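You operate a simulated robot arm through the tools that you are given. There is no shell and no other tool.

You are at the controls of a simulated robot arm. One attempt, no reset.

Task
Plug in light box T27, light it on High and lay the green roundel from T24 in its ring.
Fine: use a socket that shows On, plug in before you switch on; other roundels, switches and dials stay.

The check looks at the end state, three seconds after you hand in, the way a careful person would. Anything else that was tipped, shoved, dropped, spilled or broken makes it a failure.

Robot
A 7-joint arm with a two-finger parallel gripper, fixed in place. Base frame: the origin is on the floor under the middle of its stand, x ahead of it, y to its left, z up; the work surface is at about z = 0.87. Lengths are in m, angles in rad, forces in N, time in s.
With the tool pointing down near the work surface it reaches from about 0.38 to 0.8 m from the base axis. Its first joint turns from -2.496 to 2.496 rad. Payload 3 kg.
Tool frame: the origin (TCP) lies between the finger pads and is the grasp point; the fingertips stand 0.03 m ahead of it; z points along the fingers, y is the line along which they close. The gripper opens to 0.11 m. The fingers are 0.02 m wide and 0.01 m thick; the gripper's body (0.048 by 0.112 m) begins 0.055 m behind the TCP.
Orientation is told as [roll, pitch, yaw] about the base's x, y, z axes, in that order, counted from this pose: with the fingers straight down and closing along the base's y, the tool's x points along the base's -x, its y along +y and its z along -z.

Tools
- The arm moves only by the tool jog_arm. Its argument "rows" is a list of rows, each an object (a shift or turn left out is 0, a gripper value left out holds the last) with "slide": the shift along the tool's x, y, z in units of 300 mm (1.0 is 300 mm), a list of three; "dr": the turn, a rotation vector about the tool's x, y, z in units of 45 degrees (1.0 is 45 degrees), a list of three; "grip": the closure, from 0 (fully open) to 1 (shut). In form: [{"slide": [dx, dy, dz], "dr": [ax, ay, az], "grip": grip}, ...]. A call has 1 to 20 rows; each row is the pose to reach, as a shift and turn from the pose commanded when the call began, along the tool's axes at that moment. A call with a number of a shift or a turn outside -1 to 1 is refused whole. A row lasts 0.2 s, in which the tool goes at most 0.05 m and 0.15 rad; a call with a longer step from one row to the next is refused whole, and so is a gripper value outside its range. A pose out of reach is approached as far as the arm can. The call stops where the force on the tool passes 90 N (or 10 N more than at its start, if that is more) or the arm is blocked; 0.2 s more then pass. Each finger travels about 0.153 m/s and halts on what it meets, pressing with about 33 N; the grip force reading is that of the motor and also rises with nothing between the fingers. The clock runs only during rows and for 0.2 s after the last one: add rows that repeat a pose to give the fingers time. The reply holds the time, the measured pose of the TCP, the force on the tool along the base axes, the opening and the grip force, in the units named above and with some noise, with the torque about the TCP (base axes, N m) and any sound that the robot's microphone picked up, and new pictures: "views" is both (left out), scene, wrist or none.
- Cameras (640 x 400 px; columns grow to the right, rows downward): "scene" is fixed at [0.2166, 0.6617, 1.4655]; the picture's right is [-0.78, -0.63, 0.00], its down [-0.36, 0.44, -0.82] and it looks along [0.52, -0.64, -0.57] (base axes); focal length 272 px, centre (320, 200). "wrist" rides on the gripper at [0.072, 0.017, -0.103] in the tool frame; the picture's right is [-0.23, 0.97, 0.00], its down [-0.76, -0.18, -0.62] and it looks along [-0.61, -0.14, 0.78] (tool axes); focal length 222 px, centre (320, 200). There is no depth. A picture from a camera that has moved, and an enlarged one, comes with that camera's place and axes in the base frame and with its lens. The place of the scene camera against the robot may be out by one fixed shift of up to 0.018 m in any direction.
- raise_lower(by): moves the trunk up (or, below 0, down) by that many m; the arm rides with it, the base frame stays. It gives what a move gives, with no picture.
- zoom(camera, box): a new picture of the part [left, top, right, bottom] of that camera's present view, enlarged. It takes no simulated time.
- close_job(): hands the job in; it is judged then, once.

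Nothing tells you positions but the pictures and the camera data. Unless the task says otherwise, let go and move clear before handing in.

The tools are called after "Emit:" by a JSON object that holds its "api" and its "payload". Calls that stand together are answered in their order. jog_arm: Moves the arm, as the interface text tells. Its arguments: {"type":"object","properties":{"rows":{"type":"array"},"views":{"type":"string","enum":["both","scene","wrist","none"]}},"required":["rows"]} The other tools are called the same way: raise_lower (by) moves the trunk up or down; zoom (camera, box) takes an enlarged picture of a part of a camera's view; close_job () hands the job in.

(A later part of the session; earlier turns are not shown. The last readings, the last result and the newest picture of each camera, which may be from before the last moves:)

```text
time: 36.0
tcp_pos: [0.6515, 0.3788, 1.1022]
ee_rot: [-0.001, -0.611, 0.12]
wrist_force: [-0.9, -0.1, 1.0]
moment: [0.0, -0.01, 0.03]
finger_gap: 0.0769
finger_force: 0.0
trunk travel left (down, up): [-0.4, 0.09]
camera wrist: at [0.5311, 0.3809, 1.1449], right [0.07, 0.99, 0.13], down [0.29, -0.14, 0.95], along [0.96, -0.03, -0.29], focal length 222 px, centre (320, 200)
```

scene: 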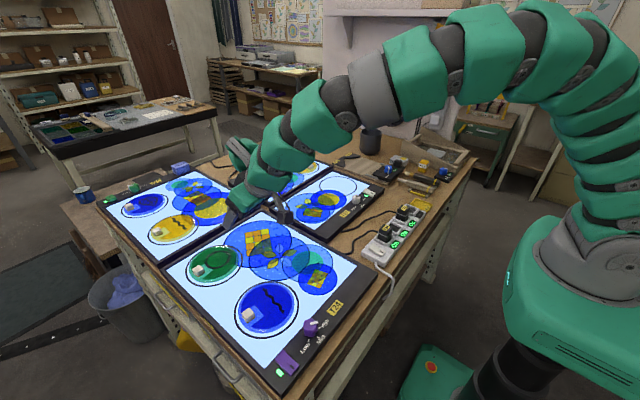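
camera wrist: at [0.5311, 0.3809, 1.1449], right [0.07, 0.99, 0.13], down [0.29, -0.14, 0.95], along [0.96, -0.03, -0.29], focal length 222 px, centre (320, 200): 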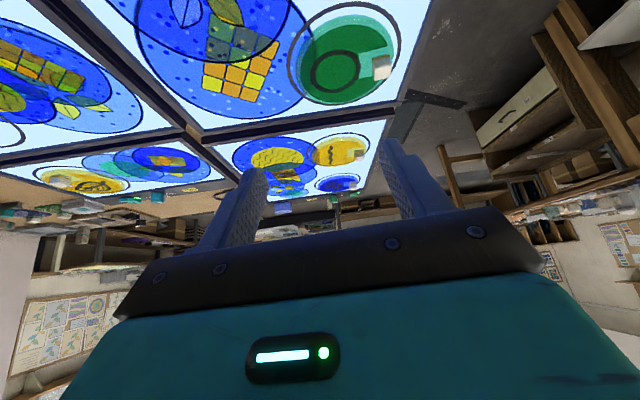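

The tilt works and leaves plenty of reach. I'll zoom in on the handle in this view to triangulate it.

Emit:
{"api": "zoom", "payload": {"camera": "wrist", "box": [280, 0, 420, 110]}}

```text
3.64 times, centred on (350, 55) of wrist
camera zoom: at [0.5311, 0.3809, 1.1449], right [0.07, 0.99, 0.13], down [0.29, -0.14, 0.95], along [0.96, -0.03, -0.29], focal length 808 px, centre (211, 727)
```

zoom: 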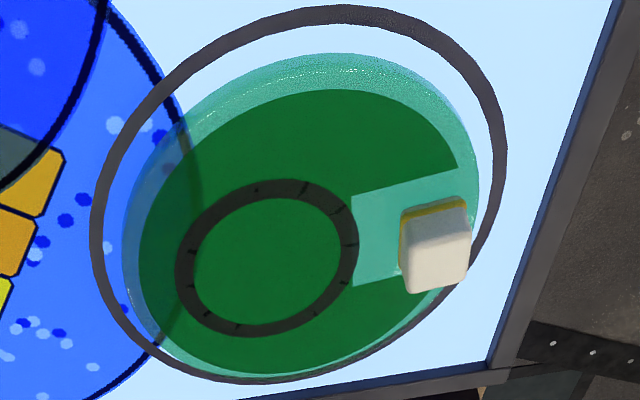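

Two wrist views put the handle at about (0.767,0.478) with its top at z≈0.915. I'll move to a pre-grasp point back along the tool axis and look again.

Emit:
{"api": "jog_arm", "payload": {"rows": [{"slide": [0.008, 0.07, 0.107], "grip": 0.45}, {"slide": [0.016, 0.14, 0.213]}, {"slide": [0.024, 0.21, 0.32]}, {"slide": [0.032, 0.281, 0.427]}, {"slide": [0.032, 0.281, 0.427]}]}}

Emit:
{"api": "zoom", "payload": {"camera": "wrist", "box": [240, 40, 400, 160]}}

Emit:
{"api": "zoom", "payload": {"camera": "scene", "box": [170, 225, 270, 295]}}

```text
time: 37.2
tcp_pos: [0.7069, 0.4703, 0.9923]
ee_rot: [0.0, -0.612, 0.121]
wrist_force: [-0.4, -0.3, -0.9]
moment: [-0.01, 0.04, 0.0]
finger_gap: 0.0605
finger_force: 0.1
trunk travel left (down, up): [-0.4, 0.09]
camera wrist: at [0.5867, 0.472, 1.0348], right [0.07, 0.99, 0.13], down [0.29, -0.14, 0.95], along [0.96, -0.03, -0.29], focal length 222 px, centre (320, 200)
```

scene: 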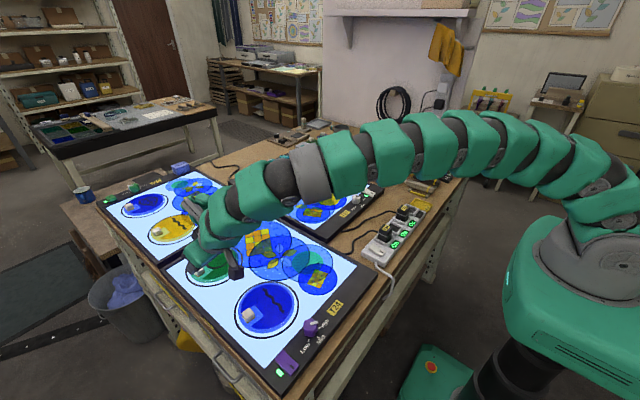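
wrist: 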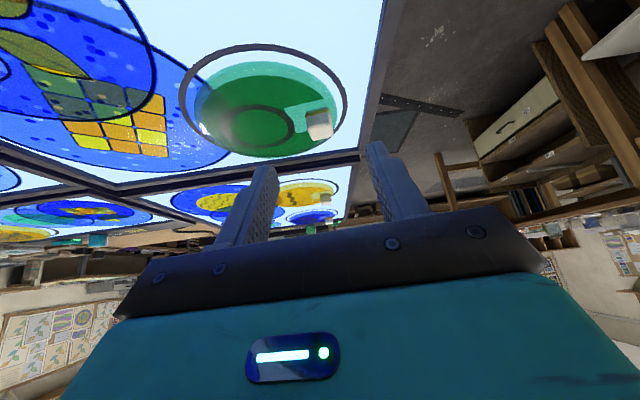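

```text
3.33 times, centred on (320, 100) of wrist
camera zoom: at [0.5867, 0.472, 1.0348], right [0.07, 0.99, 0.13], down [0.29, -0.14, 0.95], along [0.96, -0.03, -0.29], focal length 740 px, centre (320, 533)
```

zoom: 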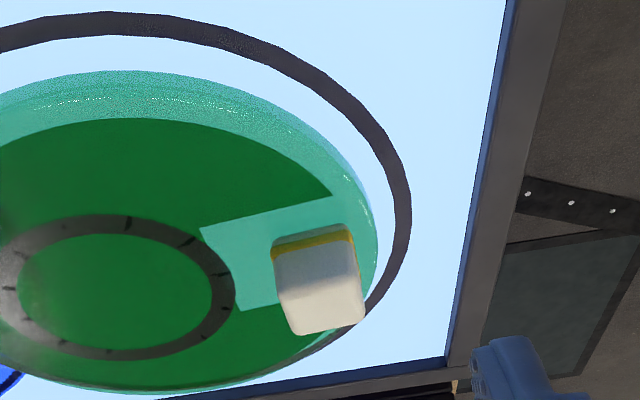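

```text
5.71 times, centred on (220, 260) of scene
camera zoom: at [0.2166, 0.6617, 1.4655], right [-0.78, -0.63, 0.0], down [-0.36, 0.44, -0.82], along [0.52, -0.64, -0.57], focal length 1556 px, centre (891, -143)
```

zoom: 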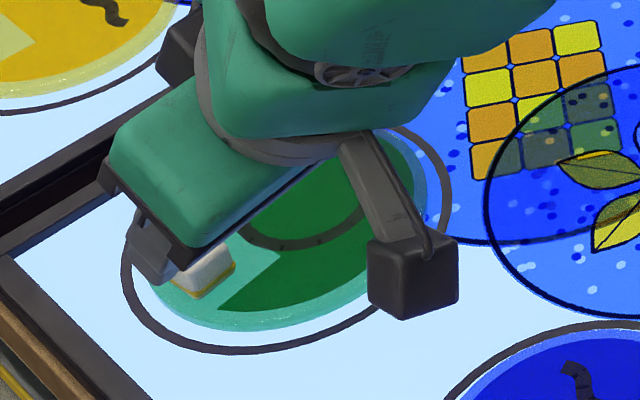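

Emit:
{"api": "zoom", "payload": {"camera": "wrist", "box": [295, 90, 343, 150]}}

```text
6.67 times, centred on (319, 120) of wrist
camera zoom: at [0.5867, 0.472, 1.0348], right [0.07, 0.99, 0.13], down [0.29, -0.14, 0.95], along [0.96, -0.03, -0.29], focal length 1481 px, centre (327, 733)
```

zoom: 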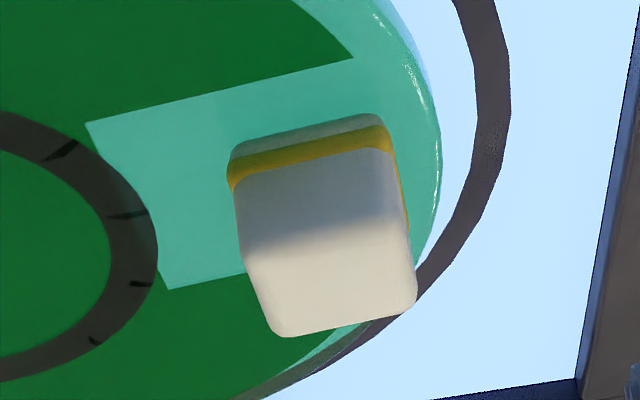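

The view confirms the handle at (0.767,0.476), spanning z≈0.900–0.916, with the gripper's yaw aligned. I'll advance most of the way and check again.

Emit:
{"api": "jog_arm", "payload": {"rows": [{"slide": [-0.007, -0.001, 0.065], "grip": 0.54}, {"slide": [-0.014, -0.0016, 0.13]}, {"slide": [-0.0208, -0.0024, 0.1945]}, {"slide": [-0.0208, -0.0024, 0.1945]}]}}

Emit:
{"api": "zoom", "payload": {"camera": "wrist", "box": [270, 100, 390, 190]}}

Emit:
{"api": "zoom", "payload": {"camera": "scene", "box": [170, 240, 250, 300]}}

```text
time: 38.2
tcp_pos: [0.7444, 0.4737, 0.9479]
ee_rot: [-0.001, -0.611, 0.121]
wrist_force: [-0.5, -0.1, -0.6]
moment: [-0.03, 0.02, -0.01]
finger_gap: 0.0508
finger_force: 0.1
trunk travel left (down, up): [-0.4, 0.09]
camera wrist: at [0.6247, 0.4753, 0.9906], right [0.07, 0.99, 0.13], down [0.29, -0.14, 0.95], along [0.96, -0.03, -0.29], focal length 222 px, centre (320, 200)
```

scene: 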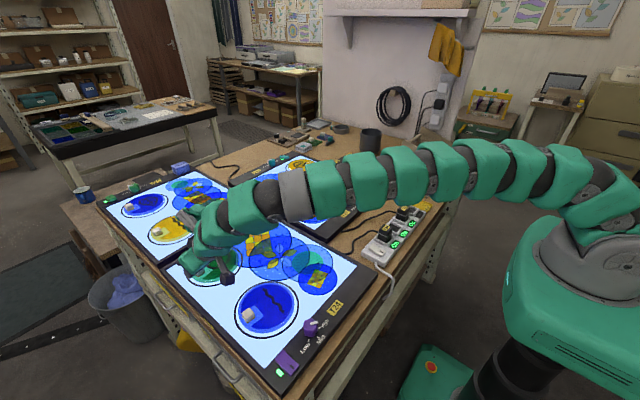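
wrist: 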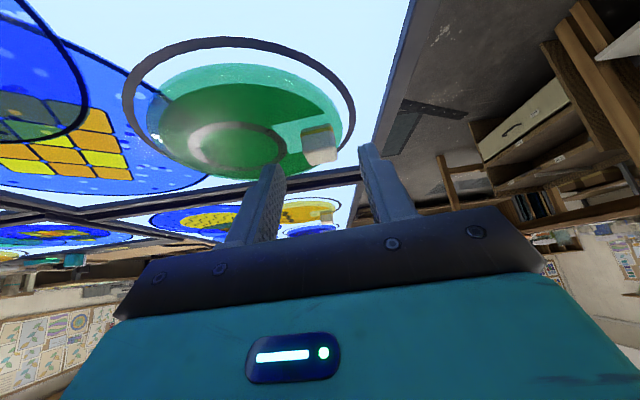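

```text
4.44 times, centred on (330, 145) of wrist
camera zoom: at [0.6247, 0.4753, 0.9906], right [0.07, 0.99, 0.13], down [0.29, -0.14, 0.95], along [0.96, -0.03, -0.29], focal length 987 px, centre (276, 444)
```

zoom: 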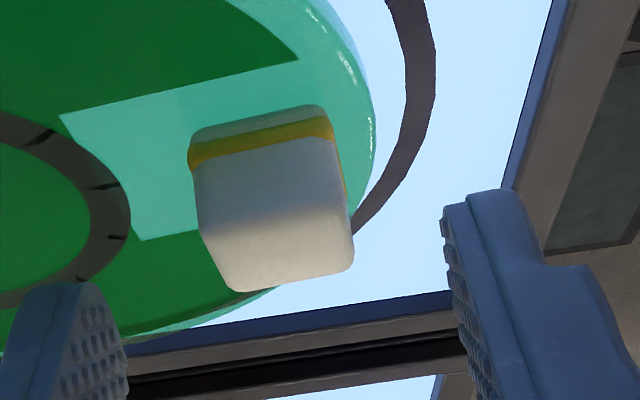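

```text
6.67 times, centred on (210, 270) of scene
camera zoom: at [0.2166, 0.6617, 1.4655], right [-0.78, -0.63, 0.0], down [-0.36, 0.44, -0.82], along [0.52, -0.64, -0.57], focal length 1815 px, centre (1053, -267)
```

zoom: 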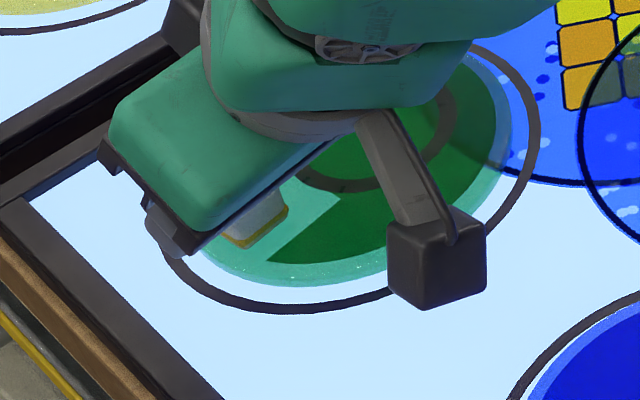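

The handle is centred between the fingers. I'll advance the last 2 cm and close.

Emit:
{"api": "jog_arm", "payload": {"rows": [{"slide": [-0.005, 0.0005, 0.033], "grip": 0.54}, {"slide": [-0.009, 0.001, 0.066]}, {"slide": [-0.009, 0.001, 0.066]}]}}

Emit:
{"api": "zoom", "payload": {"camera": "wrist", "box": [270, 100, 390, 190]}}

```text
time: 39.0
tcp_pos: [0.7589, 0.4773, 0.9347]
ee_rot: [0.001, -0.611, 0.119]
wrist_force: [-0.7, -0.5, -0.2]
moment: [-0.01, -0.04, -0.03]
finger_gap: 0.0509
finger_force: 0.1
trunk travel left (down, up): [-0.4, 0.09]
camera wrist: at [0.6392, 0.4784, 0.9767], right [0.07, 0.99, 0.13], down [0.29, -0.14, 0.95], along [0.96, -0.03, -0.29], focal length 222 px, centre (320, 200)
```

scene: 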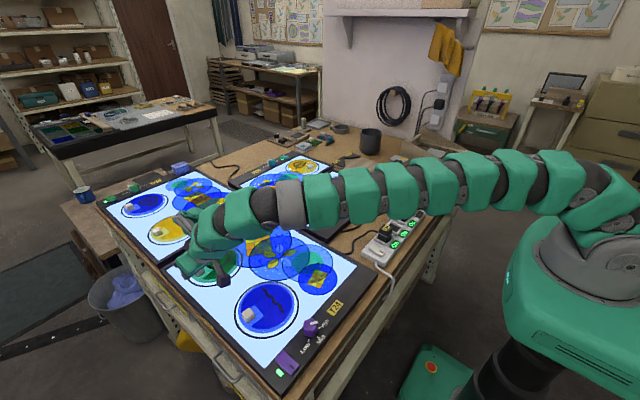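
wrist: 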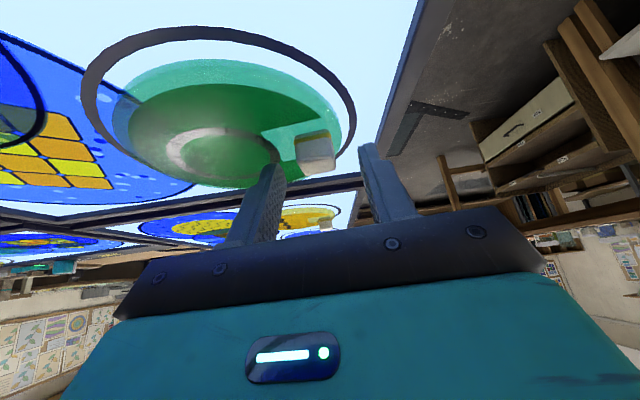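

```text
4.44 times, centred on (330, 145) of wrist
camera zoom: at [0.6392, 0.4784, 0.9767], right [0.07, 0.99, 0.13], down [0.29, -0.14, 0.95], along [0.96, -0.03, -0.29], focal length 987 px, centre (276, 444)
```

zoom: 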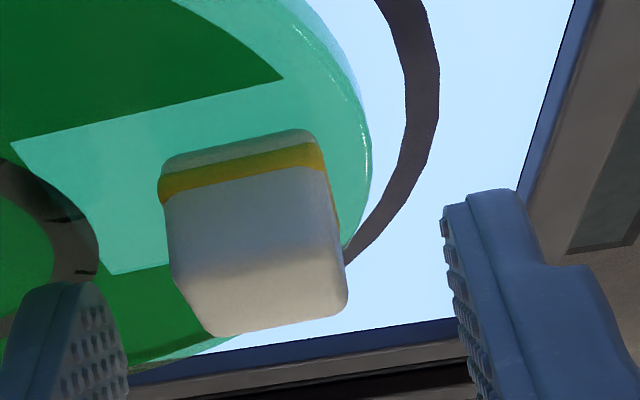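

The block centre is inside the finger footprint. I'll lower 2 mm more for a better bite, then close on the handle.

Emit:
{"api": "jog_arm", "payload": {"rows": [{"slide": [0.0038, -0.003, 0.0055], "grip": 0.54}, {"slide": [0.0038, -0.003, 0.0055], "grip": 0.75}, {"slide": [0.0038, -0.003, 0.0055], "grip": 1.0}, {"slide": [0.0038, -0.003, 0.0055], "grip": 1.0}, {"slide": [0.0038, -0.003, 0.0055], "grip": 1.0}]}}

Emit:
{"api": "zoom", "payload": {"camera": "wrist", "box": [270, 100, 390, 190]}}

```text
time: 40.2
tcp_pos: [0.7587, 0.4748, 0.9308]
ee_rot: [-0.002, -0.613, 0.119]
wrist_force: [-0.1, -0.1, 0.1]
moment: [0.06, 0.0, 0.01]
finger_gap: 0.0213
finger_force: 33.0
trunk travel left (down, up): [-0.4, 0.09]
camera wrist: at [0.6388, 0.4772, 0.9742], right [0.07, 0.99, 0.13], down [0.29, -0.14, 0.95], along [0.96, -0.03, -0.29], focal length 222 px, centre (320, 200)
```

scene: 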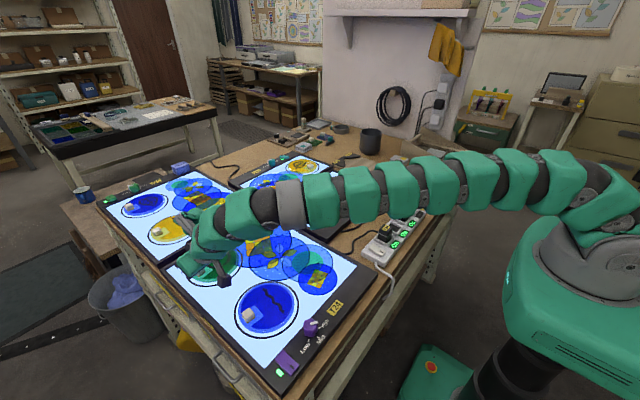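
wrist: 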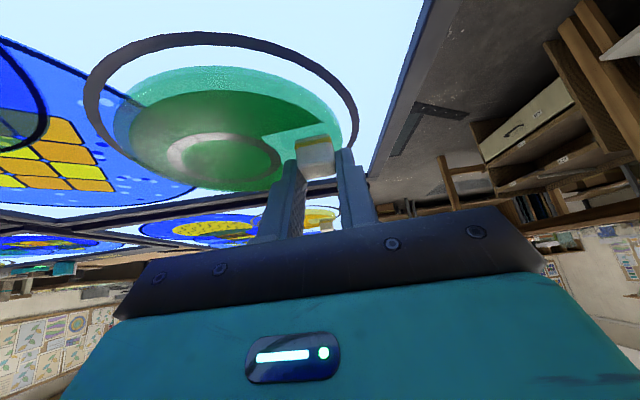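

```text
4.44 times, centred on (330, 145) of wrist
camera zoom: at [0.6388, 0.4772, 0.9742], right [0.07, 0.99, 0.13], down [0.29, -0.14, 0.95], along [0.96, -0.03, -0.29], focal length 987 px, centre (276, 444)
```

zoom: 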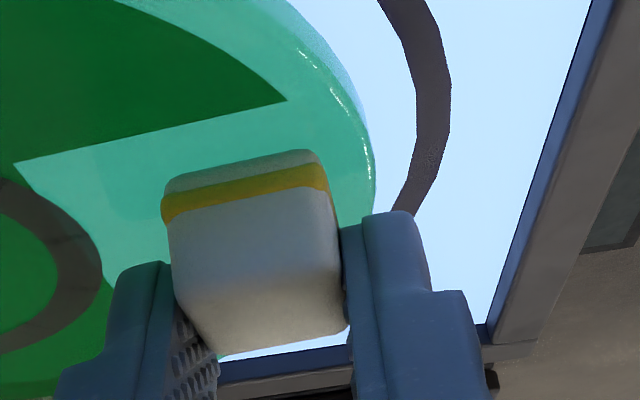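

I have a firm grip (21 mm). I'll lift straight up 3 cm and check that the roundel comes level.

Emit:
{"api": "jog_arm", "payload": {"rows": [{"slide": [-0.0115, 0, -0.0164], "grip": 1.0}, {"slide": [-0.0287, 0, -0.041]}, {"slide": [-0.0574, 0, -0.0819]}, {"slide": [-0.0574, 0, -0.0819]}]}}

Emit:
{"api": "zoom", "payload": {"camera": "wrist", "box": [80, 20, 400, 220]}}

Emit:
{"api": "zoom", "payload": {"camera": "scene", "box": [140, 190, 290, 300]}}

```text
time: 41.2
tcp_pos: [0.7578, 0.4757, 0.962]
ee_rot: [0.0, -0.611, 0.118]
wrist_force: [0.1, 0.0, -2.2]
moment: [0.09, 0.01, -0.02]
finger_gap: 0.0212
finger_force: 33.1
trunk travel left (down, up): [-0.4, 0.09]
camera wrist: at [0.638, 0.4774, 1.0048], right [0.07, 0.99, 0.13], down [0.29, -0.14, 0.95], along [0.96, -0.03, -0.29], focal length 222 px, centre (320, 200)
```

scene: 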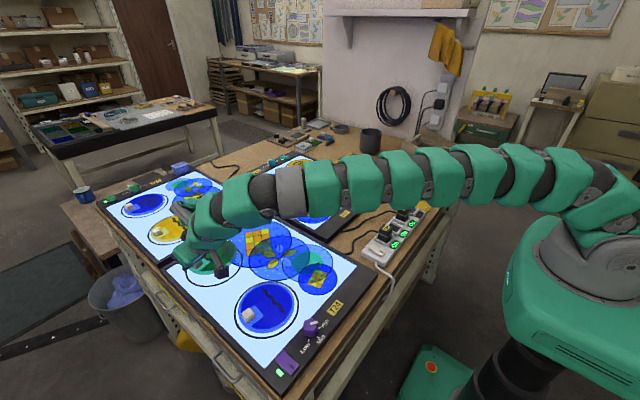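
wrist: 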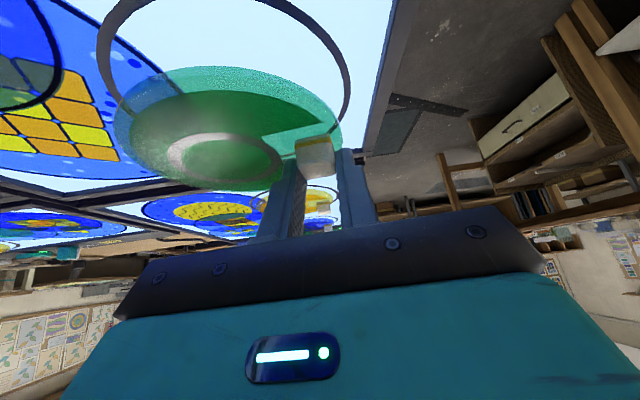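

```text
2.00 times, centred on (240, 120) of wrist
camera zoom: at [0.638, 0.4774, 1.0048], right [0.07, 0.99, 0.13], down [0.29, -0.14, 0.95], along [0.96, -0.03, -0.29], focal length 444 px, centre (480, 360)
```

zoom: 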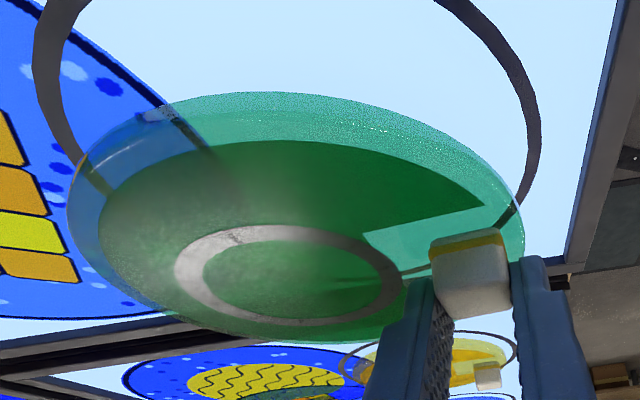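

```text
3.64 times, centred on (215, 245) of scene
camera zoom: at [0.2166, 0.6617, 1.4655], right [-0.78, -0.63, 0.0], down [-0.36, 0.44, -0.82], along [0.52, -0.64, -0.57], focal length 990 px, centre (702, 36)
```

zoom: 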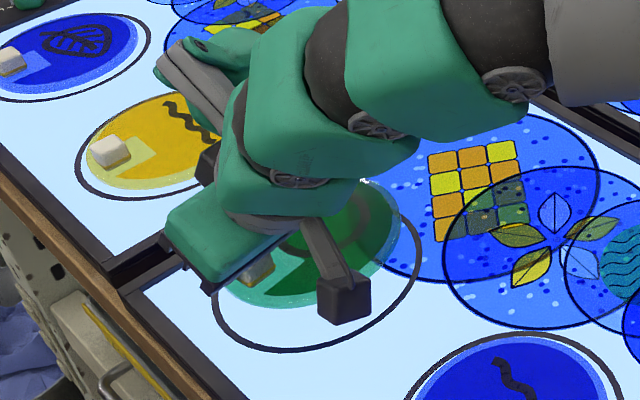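

The roundel is up and level. I'll raise it to carrying height and move it toward T27 with the orientation unchanged, in two gentle legs.

Emit:
{"api": "jog_arm", "payload": {"rows": [{"slide": [-0.038, 0, -0.055], "grip": 1.0}, {"slide": [-0.076, 0, -0.109]}, {"slide": [-0.1147, 0, -0.1638]}, {"slide": [-0.1008, -0.0987, -0.1735]}, {"slide": [-0.087, -0.1974, -0.1832]}, {"slide": [-0.0731, -0.2961, -0.1929]}, {"slide": [-0.0593, -0.3948, -0.2026]}, {"slide": [-0.0454, -0.4935, -0.2123]}, {"slide": [-0.0315, -0.5922, -0.222]}, {"slide": [-0.0177, -0.6909, -0.2317]}, {"slide": [-0.0038, -0.7896, -0.2414]}, {"slide": [0.01, -0.8883, -0.2511]}, {"slide": [0.01, -0.8883, -0.2511]}]}}

```text
time: 44.0
tcp_pos: [0.7457, 0.2043, 1.0195]
ee_rot: [0.0, -0.61, 0.12]
wrist_force: [0.7, -1.3, 0.2]
moment: [0.06, 0.01, 0.0]
finger_gap: 0.0214
finger_force: 32.8
trunk travel left (down, up): [-0.4, 0.09]
camera wrist: at [0.626, 0.2069, 1.0623], right [0.07, 0.99, 0.13], down [0.29, -0.14, 0.95], along [0.96, -0.03, -0.29], focal length 222 px, centre (320, 200)
```

scene: 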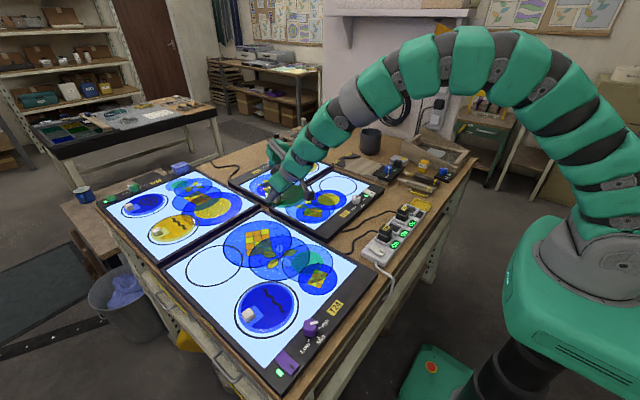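
wrist: 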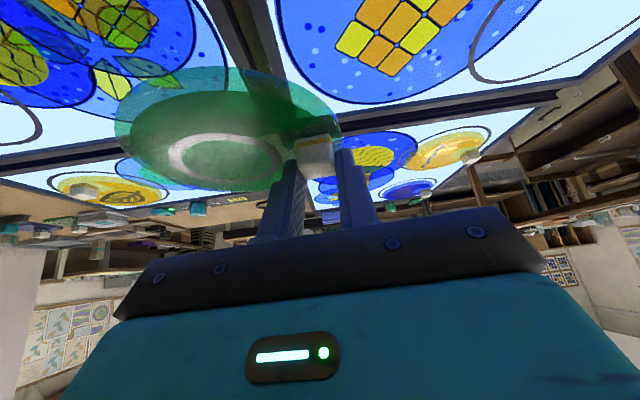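

The roundel is holding steady. Second leg: over T27's ring.

Emit:
{"api": "jog_arm", "payload": {"rows": [{"slide": [0.013, -0.0902, -0.0091], "grip": 1.0}, {"slide": [0.026, -0.1804, -0.0182]}, {"slide": [0.039, -0.2706, -0.0273]}, {"slide": [0.052, -0.3608, -0.0364]}, {"slide": [0.065, -0.451, -0.0455]}, {"slide": [0.078, -0.5412, -0.0546]}, {"slide": [0.091, -0.6314, -0.0637]}, {"slide": [0.104, -0.7216, -0.0728]}, {"slide": [0.117, -0.8118, -0.0819]}, {"slide": [0.13, -0.902, -0.091]}, {"slide": [0.13, -0.902, -0.091]}]}}

Emit:
{"api": "zoom", "payload": {"camera": "scene", "box": [270, 150, 400, 240]}}

Emit:
{"api": "zoom", "payload": {"camera": "wrist", "box": [80, 0, 400, 200]}}

```text
time: 46.4
tcp_pos: [0.7278, -0.0684, 1.0185]
ee_rot: [0.0, -0.609, 0.119]
wrist_force: [-0.7, 0.0, -0.9]
moment: [0.07, 0.02, 0.04]
finger_gap: 0.0214
finger_force: 32.7
trunk travel left (down, up): [-0.4, 0.09]
camera wrist: at [0.6082, -0.0665, 1.062], right [0.07, 0.99, 0.13], down [0.29, -0.14, 0.95], along [0.96, -0.03, -0.29], focal length 222 px, centre (320, 200)
```

scene: 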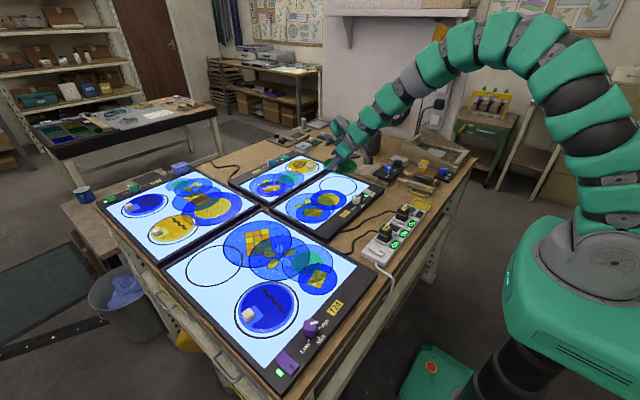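
wrist: 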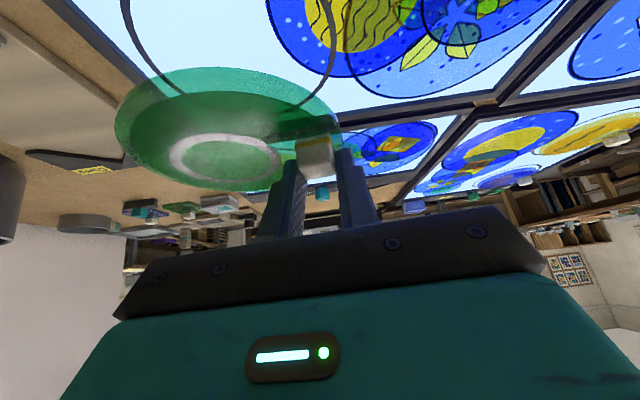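

```text
4.44 times, centred on (335, 195) of scene
camera zoom: at [0.2166, 0.6617, 1.4655], right [-0.78, -0.63, 0.0], down [-0.36, 0.44, -0.82], along [0.52, -0.64, -0.57], focal length 1210 px, centre (253, 222)
```

zoom: 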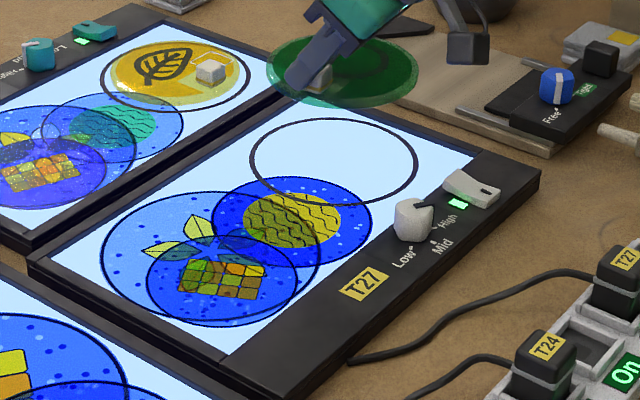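

```text
2.00 times, centred on (240, 100) of wrist
camera zoom: at [0.6082, -0.0665, 1.062], right [0.07, 0.99, 0.13], down [0.29, -0.14, 0.95], along [0.96, -0.03, -0.29], focal length 444 px, centre (480, 400)
```

zoom: 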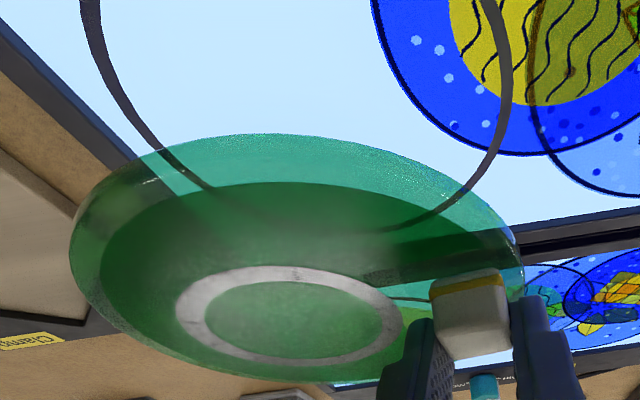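

Checking projections from both cameras, the disc centre is within about 2 mm of T27's ring centre (0.7405,-0.115). I'll add a tiny correction and lower most of the way.

Emit:
{"api": "jog_arm", "payload": {"rows": [{"slide": [0.0273, 0.0027, 0.0408], "grip": 1.0}, {"slide": [0.0545, 0.0027, 0.0816]}, {"slide": [0.0818, 0.0027, 0.1224]}, {"slide": [0.109, 0.0027, 0.1632]}, {"slide": [0.13, 0.0027, 0.195]}, {"slide": [0.13, 0.0027, 0.195]}]}}

Emit:
{"api": "zoom", "payload": {"camera": "scene", "box": [290, 150, 400, 225]}}

Emit:
{"api": "zoom", "payload": {"camera": "wrist", "box": [80, 0, 400, 200]}}

```text
time: 47.8
tcp_pos: [0.7316, -0.0672, 0.9503]
ee_rot: [0.0, -0.61, 0.12]
wrist_force: [0.3, -0.3, -0.7]
moment: [0.0, -0.01, -0.05]
finger_gap: 0.0212
finger_force: 32.8
trunk travel left (down, up): [-0.4, 0.09]
camera wrist: at [0.6114, -0.0661, 0.9925], right [0.07, 0.99, 0.13], down [0.29, -0.14, 0.95], along [0.96, -0.03, -0.29], focal length 222 px, centre (320, 200)
```

scene: 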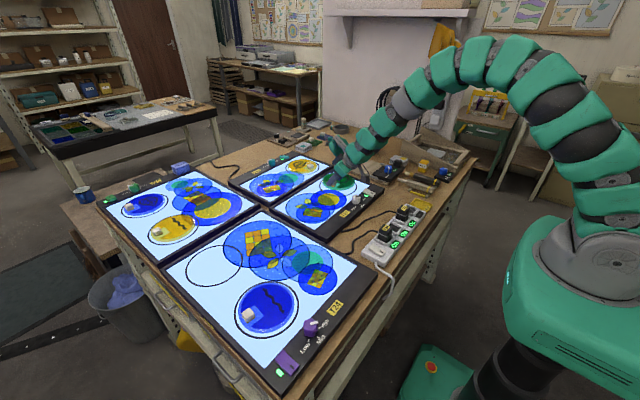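
wrist: 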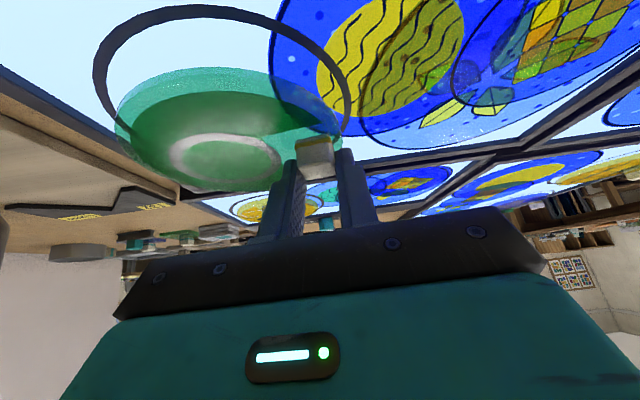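

```text
5.33 times, centred on (345, 188) of scene
camera zoom: at [0.2166, 0.6617, 1.4655], right [-0.78, -0.63, 0.0], down [-0.36, 0.44, -0.82], along [0.52, -0.64, -0.57], focal length 1452 px, centre (187, 267)
```

zoom: 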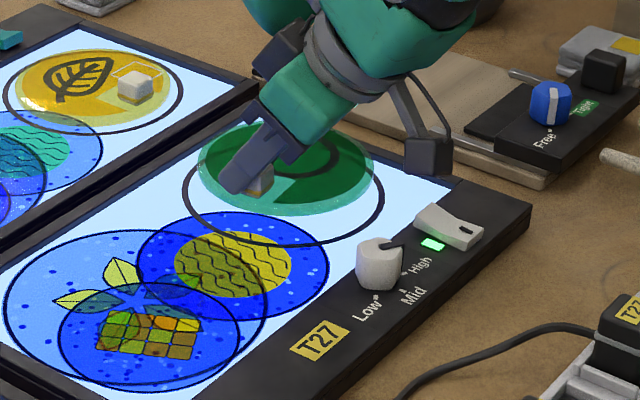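

```text
2.00 times, centred on (240, 100) of wrist
camera zoom: at [0.6114, -0.0661, 0.9925], right [0.07, 0.99, 0.13], down [0.29, -0.14, 0.95], along [0.96, -0.03, -0.29], focal length 444 px, centre (480, 400)
```

zoom: 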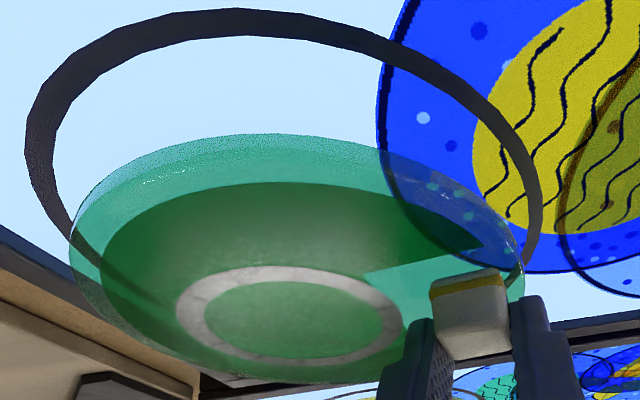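

The disc is aligned over the ring to within about 1–2 mm. I'll lower slowly and watch for contact.

Emit:
{"api": "jog_arm", "payload": {"rows": [{"slide": [0.0096, 0, 0.0137], "grip": 1.0}, {"slide": [0.0191, 0, 0.0273]}, {"slide": [0.0229, 0, 0.0328]}, {"slide": [0.0268, 0, 0.0382]}, {"slide": [0.0287, 0, 0.041]}, {"slide": [0.0287, 0, 0.041]}]}}

Emit:
{"api": "zoom", "payload": {"camera": "scene", "box": [300, 155, 390, 215]}}

Emit:
{"api": "zoom", "payload": {"camera": "wrist", "box": [80, 0, 400, 200]}}

```text
time: 49.2
tcp_pos: [0.7315, -0.0661, 0.9345]
ee_rot: [0.0, -0.611, 0.12]
wrist_force: [0.2, 0.5, -1.1]
moment: [0.04, 0.01, -0.01]
finger_gap: 0.0213
finger_force: 33.0
trunk travel left (down, up): [-0.4, 0.09]
camera wrist: at [0.6116, -0.0646, 0.977], right [0.07, 0.99, 0.13], down [0.29, -0.14, 0.95], along [0.96, -0.03, -0.29], focal length 222 px, centre (320, 200)
```

scene: 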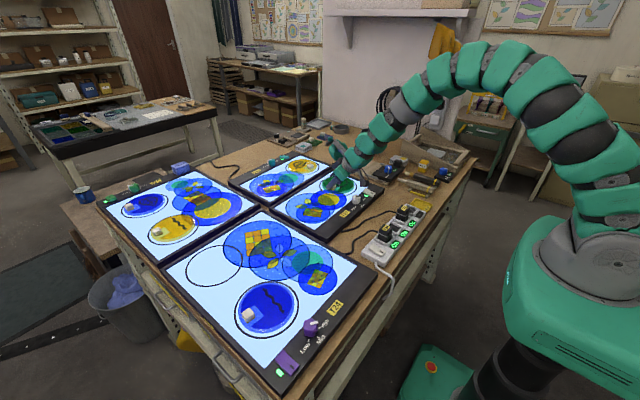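
wrist: 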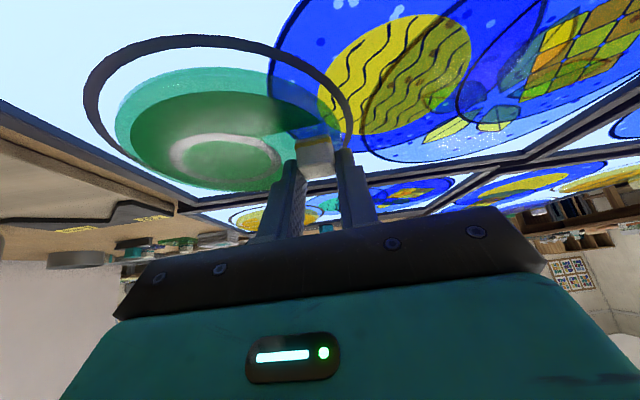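

```text
6.67 times, centred on (345, 185) of scene
camera zoom: at [0.2166, 0.6617, 1.4655], right [-0.78, -0.63, 0.0], down [-0.36, 0.44, -0.82], along [0.52, -0.64, -0.57], focal length 1815 px, centre (153, 300)
```

zoom: 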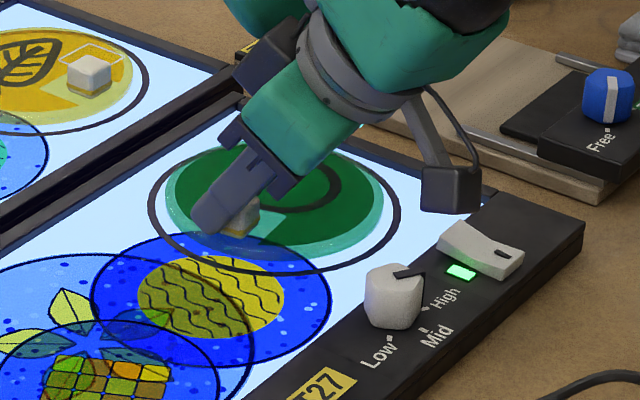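

```text
2.00 times, centred on (240, 100) of wrist
camera zoom: at [0.6116, -0.0646, 0.977], right [0.07, 0.99, 0.13], down [0.29, -0.14, 0.95], along [0.96, -0.03, -0.29], focal length 444 px, centre (480, 400)
```

zoom: 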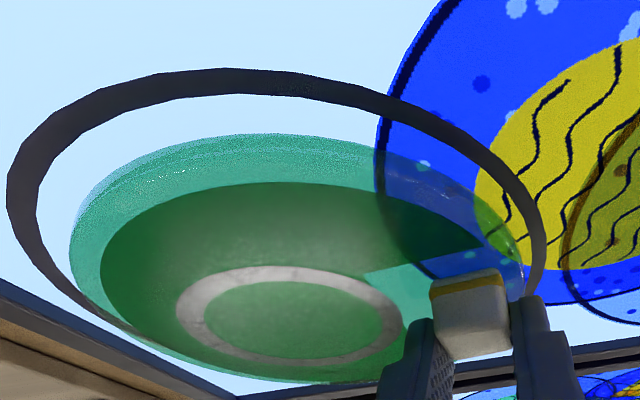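

Ring and disc centres agree within about 1.5 mm and the disc is only a few mm above the glass. I'll make a 1 mm correction and set it down.

Emit:
{"api": "jog_arm", "payload": {"rows": [{"slide": [0.0049, -0.003, 0.0007], "grip": 1.0}, {"slide": [0.0068, -0.003, 0.0035]}, {"slide": [0.0078, -0.003, 0.0049]}, {"slide": [0.0078, -0.003, 0.0049]}], "views": "none"}}

```text
time: 50.2
tcp_pos: [0.7318, -0.068, 0.9323]
ee_rot: [-0.001, -0.611, 0.122]
wrist_force: [-0.3, 1.3, -0.8]
moment: [0.05, 0.0, -0.02]
finger_gap: 0.0214
finger_force: 33.5
trunk travel left (down, up): [-0.4, 0.09]
```

Emit:
{"api": "jog_arm", "payload": {"rows": [{"slide": [0.0019, 0, 0.0027], "grip": 1.0}, {"slide": [0.0029, 0, 0.0041]}, {"slide": [0.0029, 0, 0.0041]}]}}

Emit:
{"api": "zoom", "payload": {"camera": "wrist", "box": [80, 0, 400, 200]}}

Emit:
{"api": "zoom", "payload": {"camera": "scene", "box": [300, 155, 390, 215]}}

```text
time: 51.0
tcp_pos: [0.7316, -0.0688, 0.9313]
ee_rot: [0.0, -0.612, 0.12]
wrist_force: [2.4, 3.2, 10.1]
moment: [-0.03, 0.34, -0.05]
finger_gap: 0.0214
finger_force: 33.1
trunk travel left (down, up): [-0.4, 0.09]
camera wrist: at [0.6104, -0.0669, 0.9739], right [0.07, 0.99, 0.13], down [0.28, -0.14, 0.95], along [0.96, -0.03, -0.29], focal length 222 px, centre (320, 200)
```

scene: 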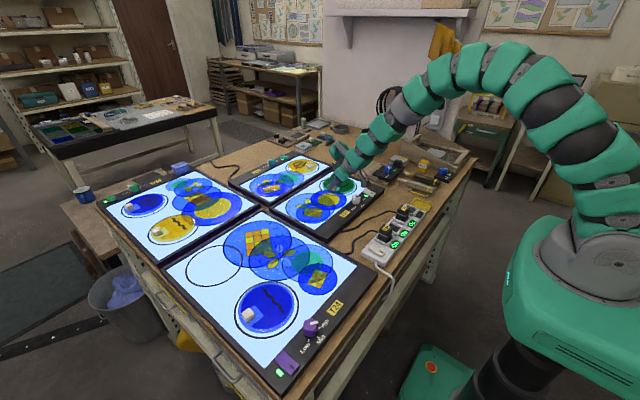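
wrist: 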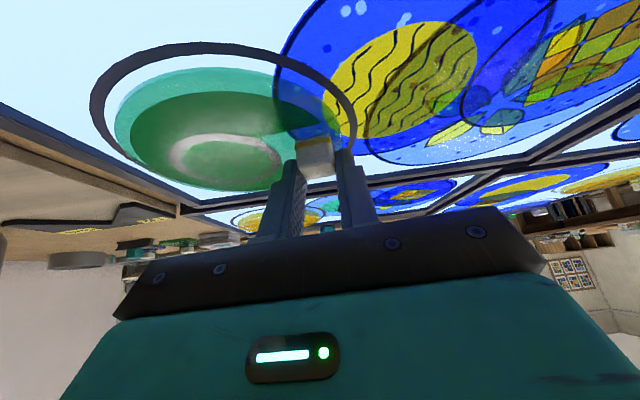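

```text
2.00 times, centred on (240, 100) of wrist
camera zoom: at [0.6104, -0.0669, 0.9739], right [0.07, 0.99, 0.13], down [0.28, -0.14, 0.95], along [0.96, -0.03, -0.29], focal length 444 px, centre (480, 400)
```

zoom: 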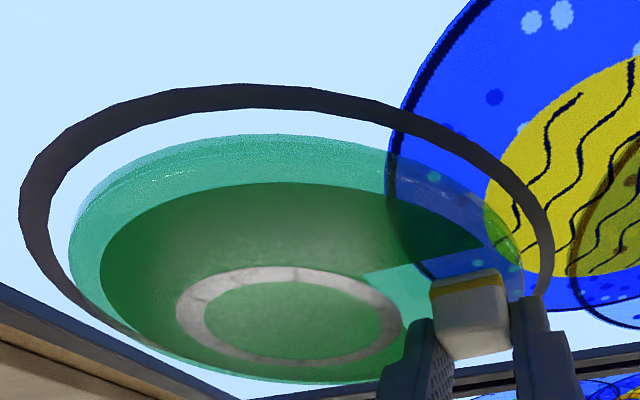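

```text
6.67 times, centred on (345, 185) of scene
camera zoom: at [0.2166, 0.6617, 1.4655], right [-0.78, -0.63, 0.0], down [-0.36, 0.44, -0.82], along [0.52, -0.64, -0.57], focal length 1815 px, centre (153, 300)
```

zoom: 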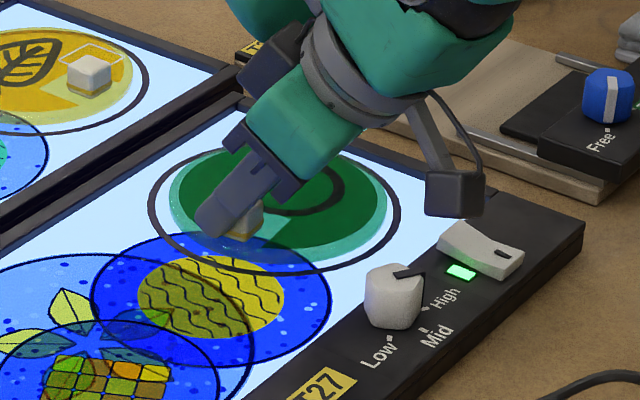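

Contact is made (10 N up) and the disc sits inside the ring. I'll open the fingers and back off upward.

Emit:
{"api": "jog_arm", "payload": {"rows": [{"slide": [-0.001, 0, -0.0014], "grip": 0.75}, {"slide": [-0.002, 0, -0.0028], "grip": 0.62}, {"slide": [-0.002, 0, -0.0028], "grip": 0.58}, {"slide": [-0.002, 0, -0.0028], "grip": 0.58}, {"slide": [-0.03, 0, -0.05]}, {"slide": [-0.08, 0, -0.12]}, {"slide": [-0.14, 0, -0.22]}, {"slide": [-0.22, 0, -0.34]}, {"slide": [-0.22, 0, -0.34]}]}}

Emit:
{"api": "zoom", "payload": {"camera": "scene", "box": [290, 150, 400, 225]}}

Emit:
{"api": "zoom", "payload": {"camera": "wrist", "box": [80, 0, 400, 200]}}

```text
time: 53.0
tcp_pos: [0.7267, -0.0677, 1.0534]
ee_rot: [0.0, -0.611, 0.118]
wrist_force: [-0.2, -0.6, -0.3]
moment: [-0.03, -0.01, -0.01]
finger_gap: 0.0463
finger_force: 0.0
trunk travel left (down, up): [-0.4, 0.09]
camera wrist: at [0.6066, -0.0664, 1.0954], right [0.07, 0.99, 0.13], down [0.29, -0.15, 0.95], along [0.96, -0.03, -0.29], focal length 222 px, centre (320, 200)
```

scene: 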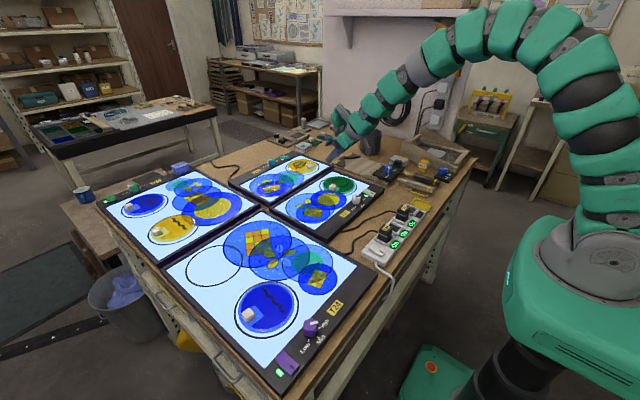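
wrist: 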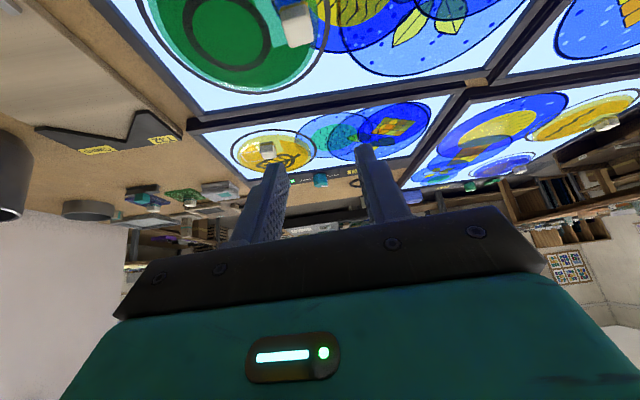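

```text
5.33 times, centred on (345, 188) of scene
camera zoom: at [0.2166, 0.6617, 1.4655], right [-0.78, -0.63, 0.0], down [-0.36, 0.44, -0.82], along [0.52, -0.64, -0.57], focal length 1452 px, centre (187, 267)
```

zoom: 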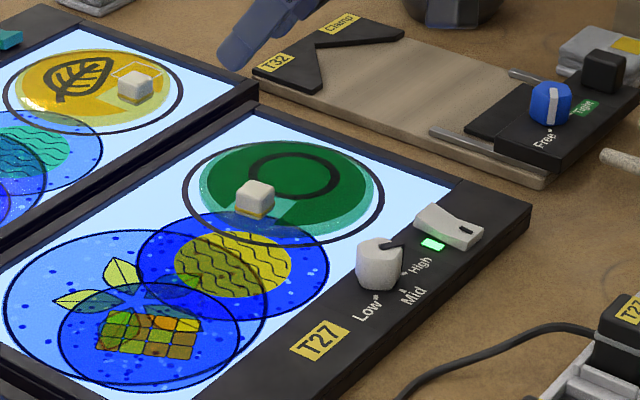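

```text
2.00 times, centred on (240, 100) of wrist
camera zoom: at [0.6066, -0.0664, 1.0954], right [0.07, 0.99, 0.13], down [0.29, -0.15, 0.95], along [0.96, -0.03, -0.29], focal length 444 px, centre (480, 400)
```

zoom: 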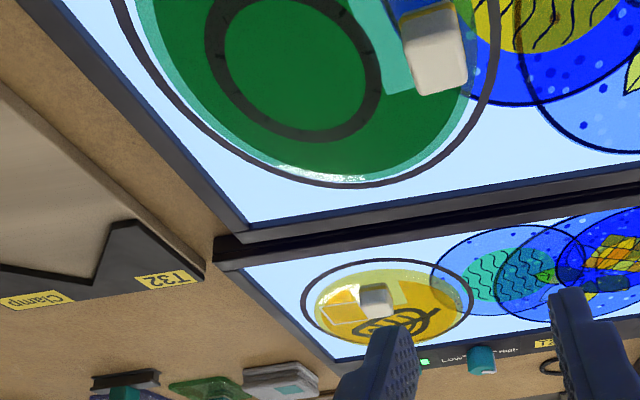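

Emit:
{"api": "zoom", "payload": {"camera": "scene", "box": [316, 170, 366, 202]}}

Emit:
{"api": "zoom", "payload": {"camera": "scene", "box": [340, 180, 430, 250]}}

Emit:
{"api": "zoom", "payload": {"camera": "scene", "box": [90, 140, 360, 390]}}

```text
12.50 times, centred on (341, 186) of scene
camera zoom: at [0.2166, 0.6617, 1.4655], right [-0.78, -0.63, 0.0], down [-0.36, 0.44, -0.82], along [0.52, -0.64, -0.57], focal length 3403 px, centre (58, 375)
```

zoom: 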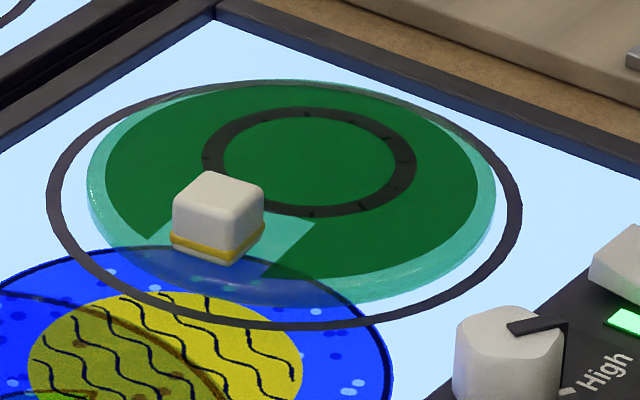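

```text
5.71 times, centred on (385, 215) of scene
camera zoom: at [0.2166, 0.6617, 1.4655], right [-0.78, -0.63, 0.0], down [-0.36, 0.44, -0.82], along [0.52, -0.64, -0.57], focal length 1556 px, centre (-51, 114)
```

zoom: 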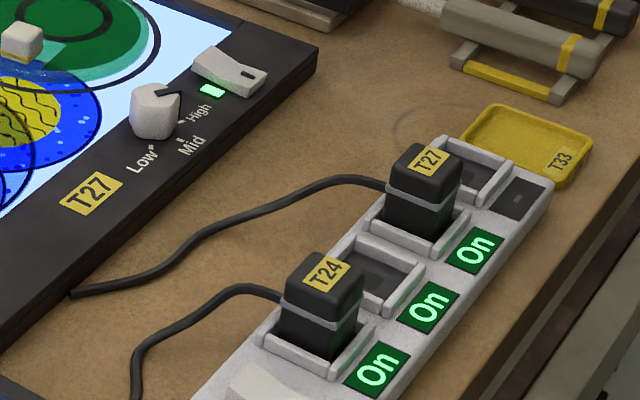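

```text
1.60 times, centred on (225, 265) of scene
camera zoom: at [0.2166, 0.6617, 1.4655], right [-0.78, -0.63, 0.0], down [-0.36, 0.44, -0.82], along [0.52, -0.64, -0.57], focal length 436 px, centre (472, 96)
```

zoom: 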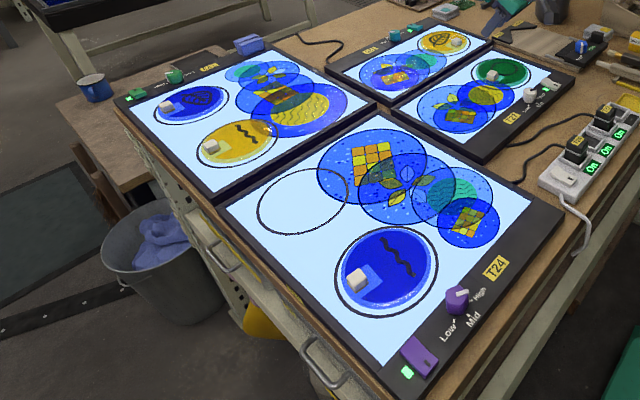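

The roundel is inside the ring, maybe a few mm off centre. I'll bring the tool back to vertical and look straight down to verify.

Emit:
{"api": "jog_arm", "payload": {"rows": [{"slide": [-0.005, -0.017, -0.017], "dr": [0, 0.13, 0], "grip": 0.58}, {"slide": [-0.01, -0.034, -0.034], "dr": [0, 0.26, 0]}, {"slide": [-0.014, -0.051, -0.051], "dr": [0, 0.39, 0]}, {"slide": [-0.019, -0.068, -0.068], "dr": [0, 0.52, 0]}, {"slide": [-0.024, -0.085, -0.085], "dr": [0, 0.65, 0]}, {"slide": [-0.028, -0.103, -0.103], "dr": [0, 0.778, 0]}, {"slide": [-0.028, -0.103, -0.103], "dr": [0, 0.778, 0]}]}}

Emit:
{"api": "zoom", "payload": {"camera": "wrist", "box": [200, 40, 440, 190]}}

```text
time: 54.6
tcp_pos: [0.7188, -0.1009, 1.0807]
ee_rot: [-0.001, 0.004, 0.12]
wrist_force: [-0.2, -0.2, 0.5]
moment: [0.0, 0.0, 0.01]
finger_gap: 0.0465
finger_force: 0.0
trunk travel left (down, up): [-0.4, 0.09]
camera wrist: at [0.6453, -0.0934, 1.1855], right [0.11, 0.99, 0.0], down [0.78, -0.09, 0.62], along [0.62, -0.07, -0.78], focal length 222 px, centre (320, 200)
```

scene: 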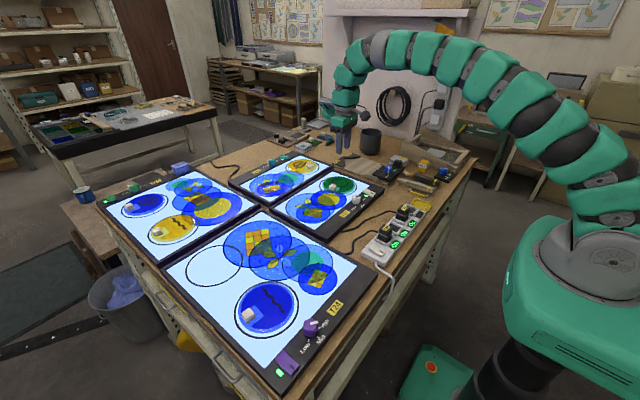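
wrist: 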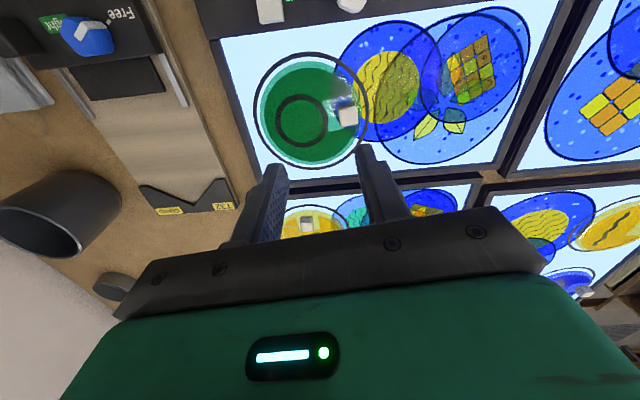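

```text
2.67 times, centred on (320, 115) of wrist
camera zoom: at [0.6453, -0.0934, 1.1855], right [0.11, 0.99, 0.0], down [0.78, -0.09, 0.62], along [0.62, -0.07, -0.78], focal length 592 px, centre (320, 427)
```

zoom: 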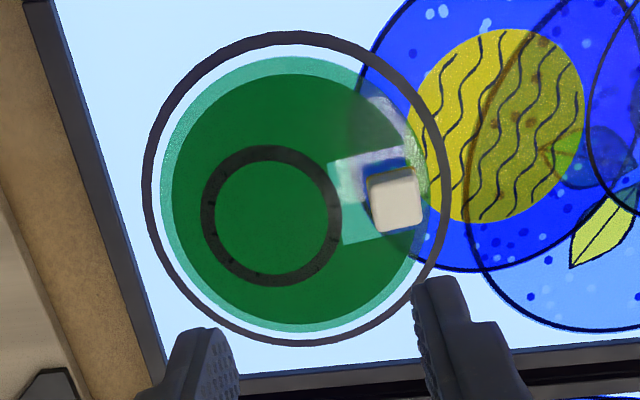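

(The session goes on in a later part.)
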